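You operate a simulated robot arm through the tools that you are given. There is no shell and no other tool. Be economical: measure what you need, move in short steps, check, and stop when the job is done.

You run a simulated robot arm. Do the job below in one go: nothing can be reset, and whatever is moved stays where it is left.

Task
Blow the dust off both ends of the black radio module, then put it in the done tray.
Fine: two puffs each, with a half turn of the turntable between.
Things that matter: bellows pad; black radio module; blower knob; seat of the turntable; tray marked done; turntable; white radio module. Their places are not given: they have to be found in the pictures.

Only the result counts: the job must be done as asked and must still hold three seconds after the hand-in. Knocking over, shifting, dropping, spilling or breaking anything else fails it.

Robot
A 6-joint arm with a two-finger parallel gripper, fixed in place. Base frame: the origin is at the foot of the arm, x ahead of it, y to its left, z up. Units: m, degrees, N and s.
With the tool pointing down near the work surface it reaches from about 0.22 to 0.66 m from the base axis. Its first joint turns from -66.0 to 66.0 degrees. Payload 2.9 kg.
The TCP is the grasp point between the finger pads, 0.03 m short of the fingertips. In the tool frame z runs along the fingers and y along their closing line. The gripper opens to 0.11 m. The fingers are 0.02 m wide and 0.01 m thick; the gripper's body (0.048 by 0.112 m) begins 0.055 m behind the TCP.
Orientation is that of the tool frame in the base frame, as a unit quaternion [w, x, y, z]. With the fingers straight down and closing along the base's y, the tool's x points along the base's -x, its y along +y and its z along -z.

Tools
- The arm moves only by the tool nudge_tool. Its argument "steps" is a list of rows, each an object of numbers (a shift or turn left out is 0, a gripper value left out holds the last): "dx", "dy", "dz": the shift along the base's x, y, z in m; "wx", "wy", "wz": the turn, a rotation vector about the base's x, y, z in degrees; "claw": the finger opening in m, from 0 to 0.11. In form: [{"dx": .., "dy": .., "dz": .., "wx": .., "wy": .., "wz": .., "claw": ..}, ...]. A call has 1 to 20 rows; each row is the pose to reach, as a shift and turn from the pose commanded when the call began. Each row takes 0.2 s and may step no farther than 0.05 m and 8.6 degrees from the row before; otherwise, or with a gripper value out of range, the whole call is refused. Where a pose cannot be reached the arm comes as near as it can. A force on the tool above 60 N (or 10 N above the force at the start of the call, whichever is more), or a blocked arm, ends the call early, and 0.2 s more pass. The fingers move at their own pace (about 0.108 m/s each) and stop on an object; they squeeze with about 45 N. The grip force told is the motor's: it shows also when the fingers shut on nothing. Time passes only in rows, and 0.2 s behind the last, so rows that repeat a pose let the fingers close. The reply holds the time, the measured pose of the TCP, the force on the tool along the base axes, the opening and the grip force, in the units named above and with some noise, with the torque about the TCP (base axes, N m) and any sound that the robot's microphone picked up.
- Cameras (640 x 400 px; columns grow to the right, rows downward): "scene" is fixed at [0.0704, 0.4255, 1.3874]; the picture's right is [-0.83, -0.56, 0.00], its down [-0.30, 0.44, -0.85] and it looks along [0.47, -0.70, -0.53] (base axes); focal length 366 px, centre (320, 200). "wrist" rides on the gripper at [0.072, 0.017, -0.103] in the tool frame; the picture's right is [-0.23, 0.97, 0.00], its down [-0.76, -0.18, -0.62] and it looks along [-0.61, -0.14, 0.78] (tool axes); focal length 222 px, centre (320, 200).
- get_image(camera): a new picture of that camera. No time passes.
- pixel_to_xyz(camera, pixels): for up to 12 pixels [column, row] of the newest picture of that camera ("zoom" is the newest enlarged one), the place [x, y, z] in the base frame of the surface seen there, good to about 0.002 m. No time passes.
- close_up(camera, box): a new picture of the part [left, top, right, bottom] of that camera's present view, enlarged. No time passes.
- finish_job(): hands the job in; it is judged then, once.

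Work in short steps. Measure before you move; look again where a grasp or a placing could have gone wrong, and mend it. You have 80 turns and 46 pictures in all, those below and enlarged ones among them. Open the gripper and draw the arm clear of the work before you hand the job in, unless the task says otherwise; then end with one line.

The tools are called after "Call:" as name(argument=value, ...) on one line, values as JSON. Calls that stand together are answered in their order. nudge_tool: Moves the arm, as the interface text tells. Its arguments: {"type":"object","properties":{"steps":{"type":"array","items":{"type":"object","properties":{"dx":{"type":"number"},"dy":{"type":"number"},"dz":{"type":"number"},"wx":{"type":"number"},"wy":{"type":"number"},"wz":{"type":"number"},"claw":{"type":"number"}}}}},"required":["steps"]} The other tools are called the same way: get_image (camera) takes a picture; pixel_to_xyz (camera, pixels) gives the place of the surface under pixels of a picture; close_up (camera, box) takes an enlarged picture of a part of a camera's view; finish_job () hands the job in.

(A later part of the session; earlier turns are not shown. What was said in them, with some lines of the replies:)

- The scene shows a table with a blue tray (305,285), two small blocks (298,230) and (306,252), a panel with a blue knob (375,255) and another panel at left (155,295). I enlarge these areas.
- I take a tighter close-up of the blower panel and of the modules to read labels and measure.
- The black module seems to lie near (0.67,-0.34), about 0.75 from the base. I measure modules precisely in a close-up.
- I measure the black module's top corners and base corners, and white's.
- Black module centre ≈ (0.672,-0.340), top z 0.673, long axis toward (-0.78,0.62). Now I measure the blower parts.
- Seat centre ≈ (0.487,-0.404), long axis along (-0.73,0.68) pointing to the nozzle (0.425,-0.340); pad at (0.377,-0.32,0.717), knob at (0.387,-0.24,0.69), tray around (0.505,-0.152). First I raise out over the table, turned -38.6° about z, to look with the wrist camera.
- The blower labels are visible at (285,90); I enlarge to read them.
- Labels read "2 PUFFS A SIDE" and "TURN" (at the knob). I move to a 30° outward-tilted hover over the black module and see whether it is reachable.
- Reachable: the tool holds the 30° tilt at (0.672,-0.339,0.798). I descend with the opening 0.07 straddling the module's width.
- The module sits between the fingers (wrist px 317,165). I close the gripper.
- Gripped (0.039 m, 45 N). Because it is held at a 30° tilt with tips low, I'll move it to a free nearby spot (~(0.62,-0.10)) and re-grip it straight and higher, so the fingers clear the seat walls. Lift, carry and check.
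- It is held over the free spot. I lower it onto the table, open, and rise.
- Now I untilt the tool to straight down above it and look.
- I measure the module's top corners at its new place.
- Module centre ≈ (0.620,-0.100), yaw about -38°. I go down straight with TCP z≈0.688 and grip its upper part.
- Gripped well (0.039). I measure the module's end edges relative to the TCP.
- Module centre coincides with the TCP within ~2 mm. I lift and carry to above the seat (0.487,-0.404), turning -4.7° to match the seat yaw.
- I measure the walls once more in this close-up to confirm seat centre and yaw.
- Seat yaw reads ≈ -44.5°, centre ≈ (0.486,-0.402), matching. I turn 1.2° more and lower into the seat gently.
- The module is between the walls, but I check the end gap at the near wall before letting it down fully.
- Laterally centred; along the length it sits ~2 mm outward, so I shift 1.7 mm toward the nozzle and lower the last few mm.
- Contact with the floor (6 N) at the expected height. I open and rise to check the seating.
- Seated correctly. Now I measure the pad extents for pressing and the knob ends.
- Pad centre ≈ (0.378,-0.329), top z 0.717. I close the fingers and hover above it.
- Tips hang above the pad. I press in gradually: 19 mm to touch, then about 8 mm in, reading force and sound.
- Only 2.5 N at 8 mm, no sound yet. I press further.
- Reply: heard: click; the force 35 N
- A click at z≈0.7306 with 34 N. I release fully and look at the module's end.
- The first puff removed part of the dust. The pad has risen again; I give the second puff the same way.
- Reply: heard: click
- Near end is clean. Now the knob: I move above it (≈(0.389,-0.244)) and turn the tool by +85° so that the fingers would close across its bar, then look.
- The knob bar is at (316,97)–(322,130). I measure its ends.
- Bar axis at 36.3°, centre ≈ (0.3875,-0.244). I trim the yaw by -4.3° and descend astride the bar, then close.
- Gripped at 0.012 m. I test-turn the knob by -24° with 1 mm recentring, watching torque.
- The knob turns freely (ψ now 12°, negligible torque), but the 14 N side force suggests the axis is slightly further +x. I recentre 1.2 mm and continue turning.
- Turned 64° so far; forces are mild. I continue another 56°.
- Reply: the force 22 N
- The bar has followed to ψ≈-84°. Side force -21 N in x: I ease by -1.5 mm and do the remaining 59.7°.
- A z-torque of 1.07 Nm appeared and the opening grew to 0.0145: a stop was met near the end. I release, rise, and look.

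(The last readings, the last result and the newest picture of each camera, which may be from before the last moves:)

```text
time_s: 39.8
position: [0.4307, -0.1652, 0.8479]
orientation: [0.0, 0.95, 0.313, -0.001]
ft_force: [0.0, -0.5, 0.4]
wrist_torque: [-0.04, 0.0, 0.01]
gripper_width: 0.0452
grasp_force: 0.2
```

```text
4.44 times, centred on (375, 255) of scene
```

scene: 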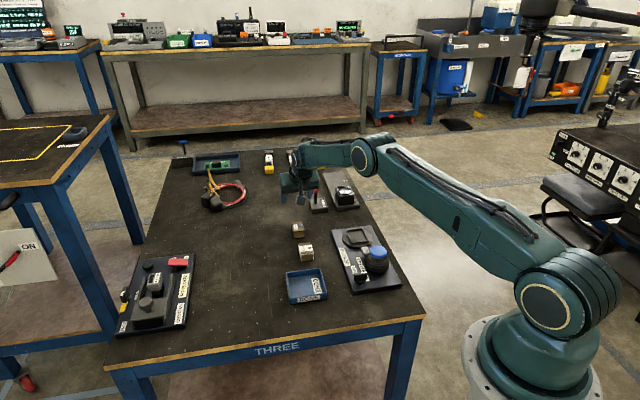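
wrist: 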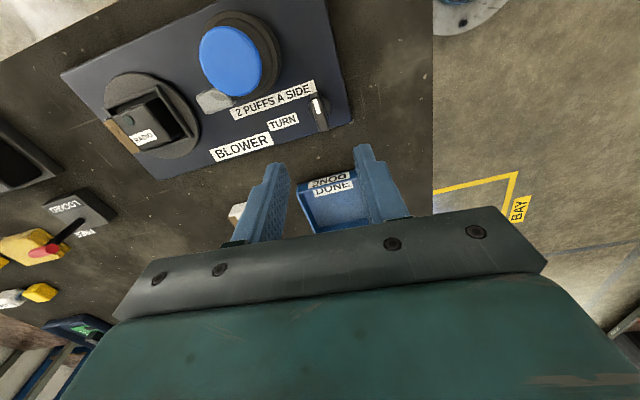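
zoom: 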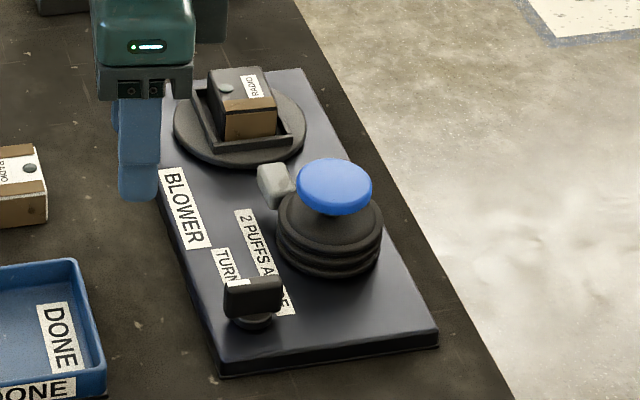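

The half turn is done: the module's label is reversed and the dusty end faces the nozzle. I return above the pad, turning the tool back +99° and closing the fingers.

Call:
nudge_tool(steps=[{"wz": 8, "claw": 0.0}, {"dx": -0.008, "dy": -0.02, "wz": 16}, {"dx": -0.013, "dy": -0.04, "wz": 24}, {"dx": -0.019, "dy": -0.06, "wz": 32}, {"dx": -0.025, "dy": -0.08, "wz": 40}, {"dx": -0.031, "dy": -0.1, "wz": 48}, {"dx": -0.037, "dy": -0.12, "wz": 56}, {"dx": -0.043, "dy": -0.14, "wz": 64}, {"dx": -0.0498, "dy": -0.1635, "wz": 72}, {"dx": -0.0498, "dy": -0.1635, "wz": 80}, {"dx": -0.0498, "dy": -0.1635, "wz": 88}, {"dx": -0.0498, "dy": -0.1635, "wz": 96}, {"dx": -0.0498, "dy": -0.1635, "dz": -0.04, "wz": 99.2}, {"dx": -0.0498, "dy": -0.1635, "dz": -0.08, "wz": 99.2}, {"dx": -0.0498, "dy": -0.1635, "dz": -0.08, "wz": 99.2}])

```text
time_s: 43.0
position: [0.3786, -0.3294, 0.7663]
orientation: [0.0, 0.377, 0.926, 0.0]
ft_force: [0.0, -0.5, 0.2]
wrist_torque: [0.01, 0.01, -0.04]
gripper_width: 0.0001
grasp_force: 38.2
```

Over the pad at the same pose as before. First puff on this side, one press only.

Call:
nudge_tool(steps=[{"dz": -0.015}, {"dz": -0.022}, {"dz": -0.027}, {"dz": -0.03}, {"dz": -0.033}, {"dz": -0.036}, {"dz": -0.036}, {"dz": -0.02}, {"dz": 0.0}, {"dz": 0.0}])

Call:
close_up(camera="scene", box=[340, 215, 400, 275])

```text
time_s: 45.2
position: [0.3765, -0.3276, 0.7661]
orientation: [0.0, 0.377, 0.926, -0.001]
ft_force: [-0.6, 0.1, 0.1]
wrist_torque: [0.02, -0.02, 0.0]
gripper_width: 0.0002
grasp_force: 37.8
heard: click
```

```text
6.67 times, centred on (370, 245) of scene
```

zoom: 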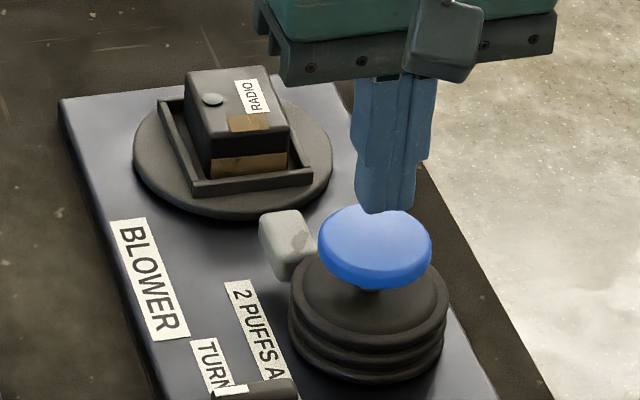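

One puff cleared part of this end. Second puff, then rise.

Call:
nudge_tool(steps=[{"dz": -0.015}, {"dz": -0.022}, {"dz": -0.027}, {"dz": -0.03}, {"dz": -0.033}, {"dz": -0.036}, {"dz": -0.036}, {"dz": -0.02}, {"dz": 0.0}, {"dz": 0.04}, {"dz": 0.08}, {"dz": 0.095}])

Call:
close_up(camera="scene", box=[340, 215, 400, 275])

```text
time_s: 47.8
position: [0.3777, -0.3276, 0.8619]
orientation: [0.001, 0.378, 0.926, -0.001]
ft_force: [-0.2, -0.4, -0.8]
wrist_torque: [0.02, 0.03, 0.03]
gripper_width: 0.0
grasp_force: 37.4
heard: click
```

```text
6.67 times, centred on (370, 245) of scene
```

zoom: 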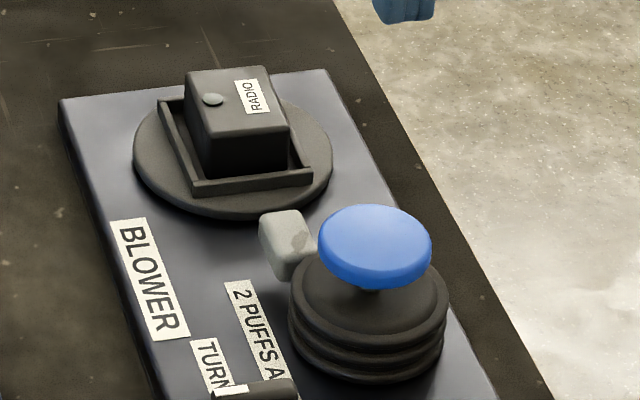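

Both ends are clean. I measure the module's top corners for the pick.

Call:
pixel_to_xyz(camera="zoom", pixels=[[187, 76], [264, 69], [289, 127], [208, 138], [235, 103], [178, 140], [250, 185]])

```text
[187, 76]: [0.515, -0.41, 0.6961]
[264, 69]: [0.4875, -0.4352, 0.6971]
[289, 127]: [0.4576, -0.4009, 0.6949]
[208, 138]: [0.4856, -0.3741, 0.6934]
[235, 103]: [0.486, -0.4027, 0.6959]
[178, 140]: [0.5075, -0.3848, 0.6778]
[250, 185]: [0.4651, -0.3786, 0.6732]
```

Module centre ≈ (0.486,-0.4035). I go over it at opening 0.062, descend to z≈0.712 and grip.

Call:
nudge_tool(steps=[{"dx": 0.027, "dy": -0.018, "claw": 0.062}, {"dx": 0.054, "dy": -0.037}, {"dx": 0.081, "dy": -0.056}, {"dx": 0.108, "dy": -0.0745, "wz": -1}, {"dx": 0.108, "dy": -0.0745, "dz": -0.05, "wz": -1}, {"dx": 0.108, "dy": -0.0745, "dz": -0.1, "wz": -1}, {"dx": 0.108, "dy": -0.0745, "dz": -0.13, "wz": -1}, {"dx": 0.108, "dy": -0.0745, "dz": -0.149, "wz": -1}, {"dx": 0.108, "dy": -0.0745, "dz": -0.149, "wz": -1}, {"dx": 0.108, "dy": -0.0745, "dz": -0.149, "wz": -1, "claw": 0.045}, {"dx": 0.108, "dy": -0.0745, "dz": -0.149, "wz": -1, "claw": 0.02}, {"dx": 0.108, "dy": -0.0745, "dz": -0.149, "wz": -1, "claw": 0.02}])

```text
time_s: 50.4
position: [0.4873, -0.4033, 0.713]
orientation: [0.0, 0.385, 0.923, 0.0]
ft_force: [0.2, 0.9, 0.2]
wrist_torque: [0.0, -0.04, 0.02]
gripper_width: 0.0388
grasp_force: 44.8
```

Gripped (0.0388). I lift and carry to above the tray centre (0.5035,-0.152), passing high.

Call:
nudge_tool(steps=[{"dz": 0.02}, {"dz": 0.06}, {"dz": 0.1}, {"dx": 0.003, "dy": 0.042, "dz": 0.1}, {"dx": 0.006, "dy": 0.084, "dz": 0.1}, {"dx": 0.009, "dy": 0.126, "dz": 0.1}, {"dx": 0.012, "dy": 0.168, "dz": 0.1}, {"dx": 0.015, "dy": 0.21, "dz": 0.1}, {"dx": 0.0175, "dy": 0.2515, "dz": 0.1}, {"dx": 0.0175, "dy": 0.2515, "dz": 0.06}, {"dx": 0.0175, "dy": 0.2515, "dz": 0.03}, {"dx": 0.0175, "dy": 0.2515, "dz": 0.03}])

Call:
get_image(camera="wrist")

```text
time_s: 53.0
position: [0.5052, -0.1516, 0.7425]
orientation: [0.0, 0.385, 0.923, 0.0]
ft_force: [-0.3, 0.5, -0.8]
wrist_torque: [0.0, -0.05, 0.0]
gripper_width: 0.0387
grasp_force: 45.1
```

```text
6 pictures are left
```

wrist: 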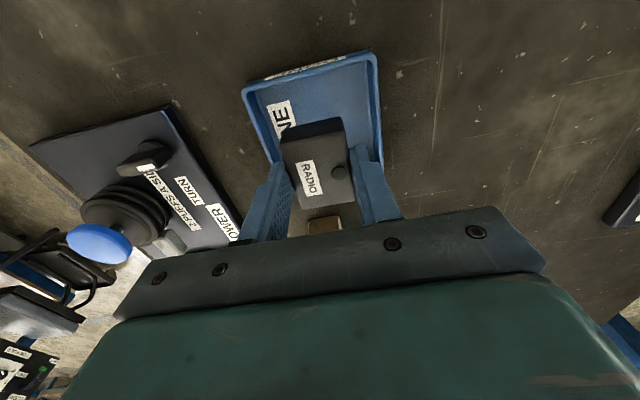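

I check the tray rim: near corners (243,90) and (375,56), right rim (382,150).

Call:
pixel_to_xyz(camera="wrist", pixels=[[244, 92], [374, 56], [310, 70], [380, 130], [258, 140], [300, 98], [362, 100]])

Call:
pixel_to_xyz(camera="scene", pixels=[[287, 274]])

```text
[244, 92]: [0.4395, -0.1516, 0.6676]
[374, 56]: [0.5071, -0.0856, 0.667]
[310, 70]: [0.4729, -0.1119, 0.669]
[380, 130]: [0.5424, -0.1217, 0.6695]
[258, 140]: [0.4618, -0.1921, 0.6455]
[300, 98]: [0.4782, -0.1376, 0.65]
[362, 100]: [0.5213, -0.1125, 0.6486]
```

```text
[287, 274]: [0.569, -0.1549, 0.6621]
```

The tray centre is (0.504,-0.152), right under the module. I lower, release with a small opening, and rise.

Call:
nudge_tool(steps=[{"dz": -0.025}, {"dz": -0.04}, {"dz": -0.046}, {"dz": -0.049}, {"dz": -0.049}])

```text
time_s: 54.2
position: [0.5032, -0.1531, 0.6934]
orientation: [0.0, 0.385, 0.923, 0.001]
ft_force: [0.3, -0.5, -1.2]
wrist_torque: [0.01, 0.01, -0.01]
gripper_width: 0.039
grasp_force: 45.2
```

No contact yet; I go down slowly a bit more to feel the floor.

Call:
nudge_tool(steps=[{"dz": -0.001}, {"dz": -0.002}, {"dz": -0.003}, {"dz": -0.003}])

```text
time_s: 55.2
position: [0.5053, -0.1525, 0.6904]
orientation: [0.001, 0.386, 0.923, -0.001]
ft_force: [-14.7, -0.7, 38.7]
wrist_torque: [0.04, 0.65, -0.01]
gripper_width: 0.0388
grasp_force: 44.9
```

Floor contact felt (39 N). I back off 1.5 mm, open slightly and rise.

Call:
nudge_tool(steps=[{"dz": 0.0015}, {"dz": 0.0015, "claw": 0.045}, {"dz": 0.0015, "claw": 0.052}, {"dz": 0.0015, "claw": 0.052}, {"dz": 0.03, "claw": 0.052}, {"dz": 0.07, "claw": 0.052}, {"dz": 0.11}, {"dz": 0.15}, {"dz": 0.19, "dx": -0.03}, {"dz": 0.22, "dx": -0.06}, {"dz": 0.22, "dx": -0.06}])

Call:
get_image(camera="scene")

Call:
close_up(camera="scene", box=[270, 210, 420, 310])

```text
time_s: 57.6
position: [0.4432, -0.1522, 0.9105]
orientation: [0.0, 0.385, 0.923, 0.0]
ft_force: [-0.3, -0.4, 0.0]
wrist_torque: [0.02, 0.0, 0.02]
gripper_width: 0.0521
grasp_force: 0.0
```

```text
5 pictures are left
```

scene: 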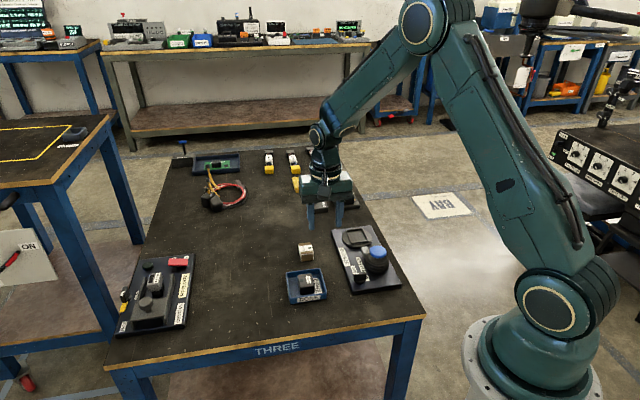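

```text
4.00 times, centred on (345, 260) of scene
```

zoom: 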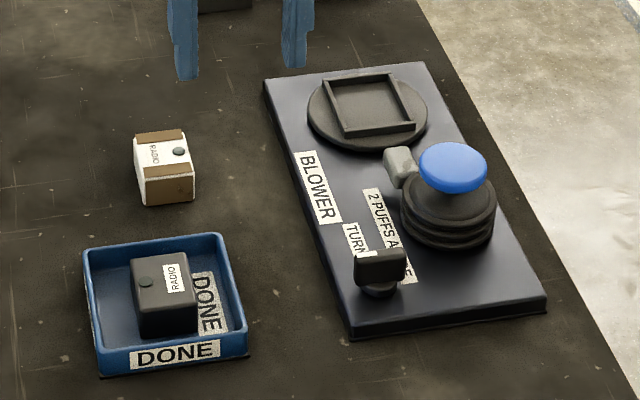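

The black module, clean at both ends, rests flat in the DONE tray, and nothing else has moved. The arm is clear with the gripper open, so I hand in.

Call:
finish_job()

```text
The job is handed in.
```

The black radio module got two puffs on each end, with a half turn of the turntable between; both ends look clean in the pictures, and it now rests in the done tray.
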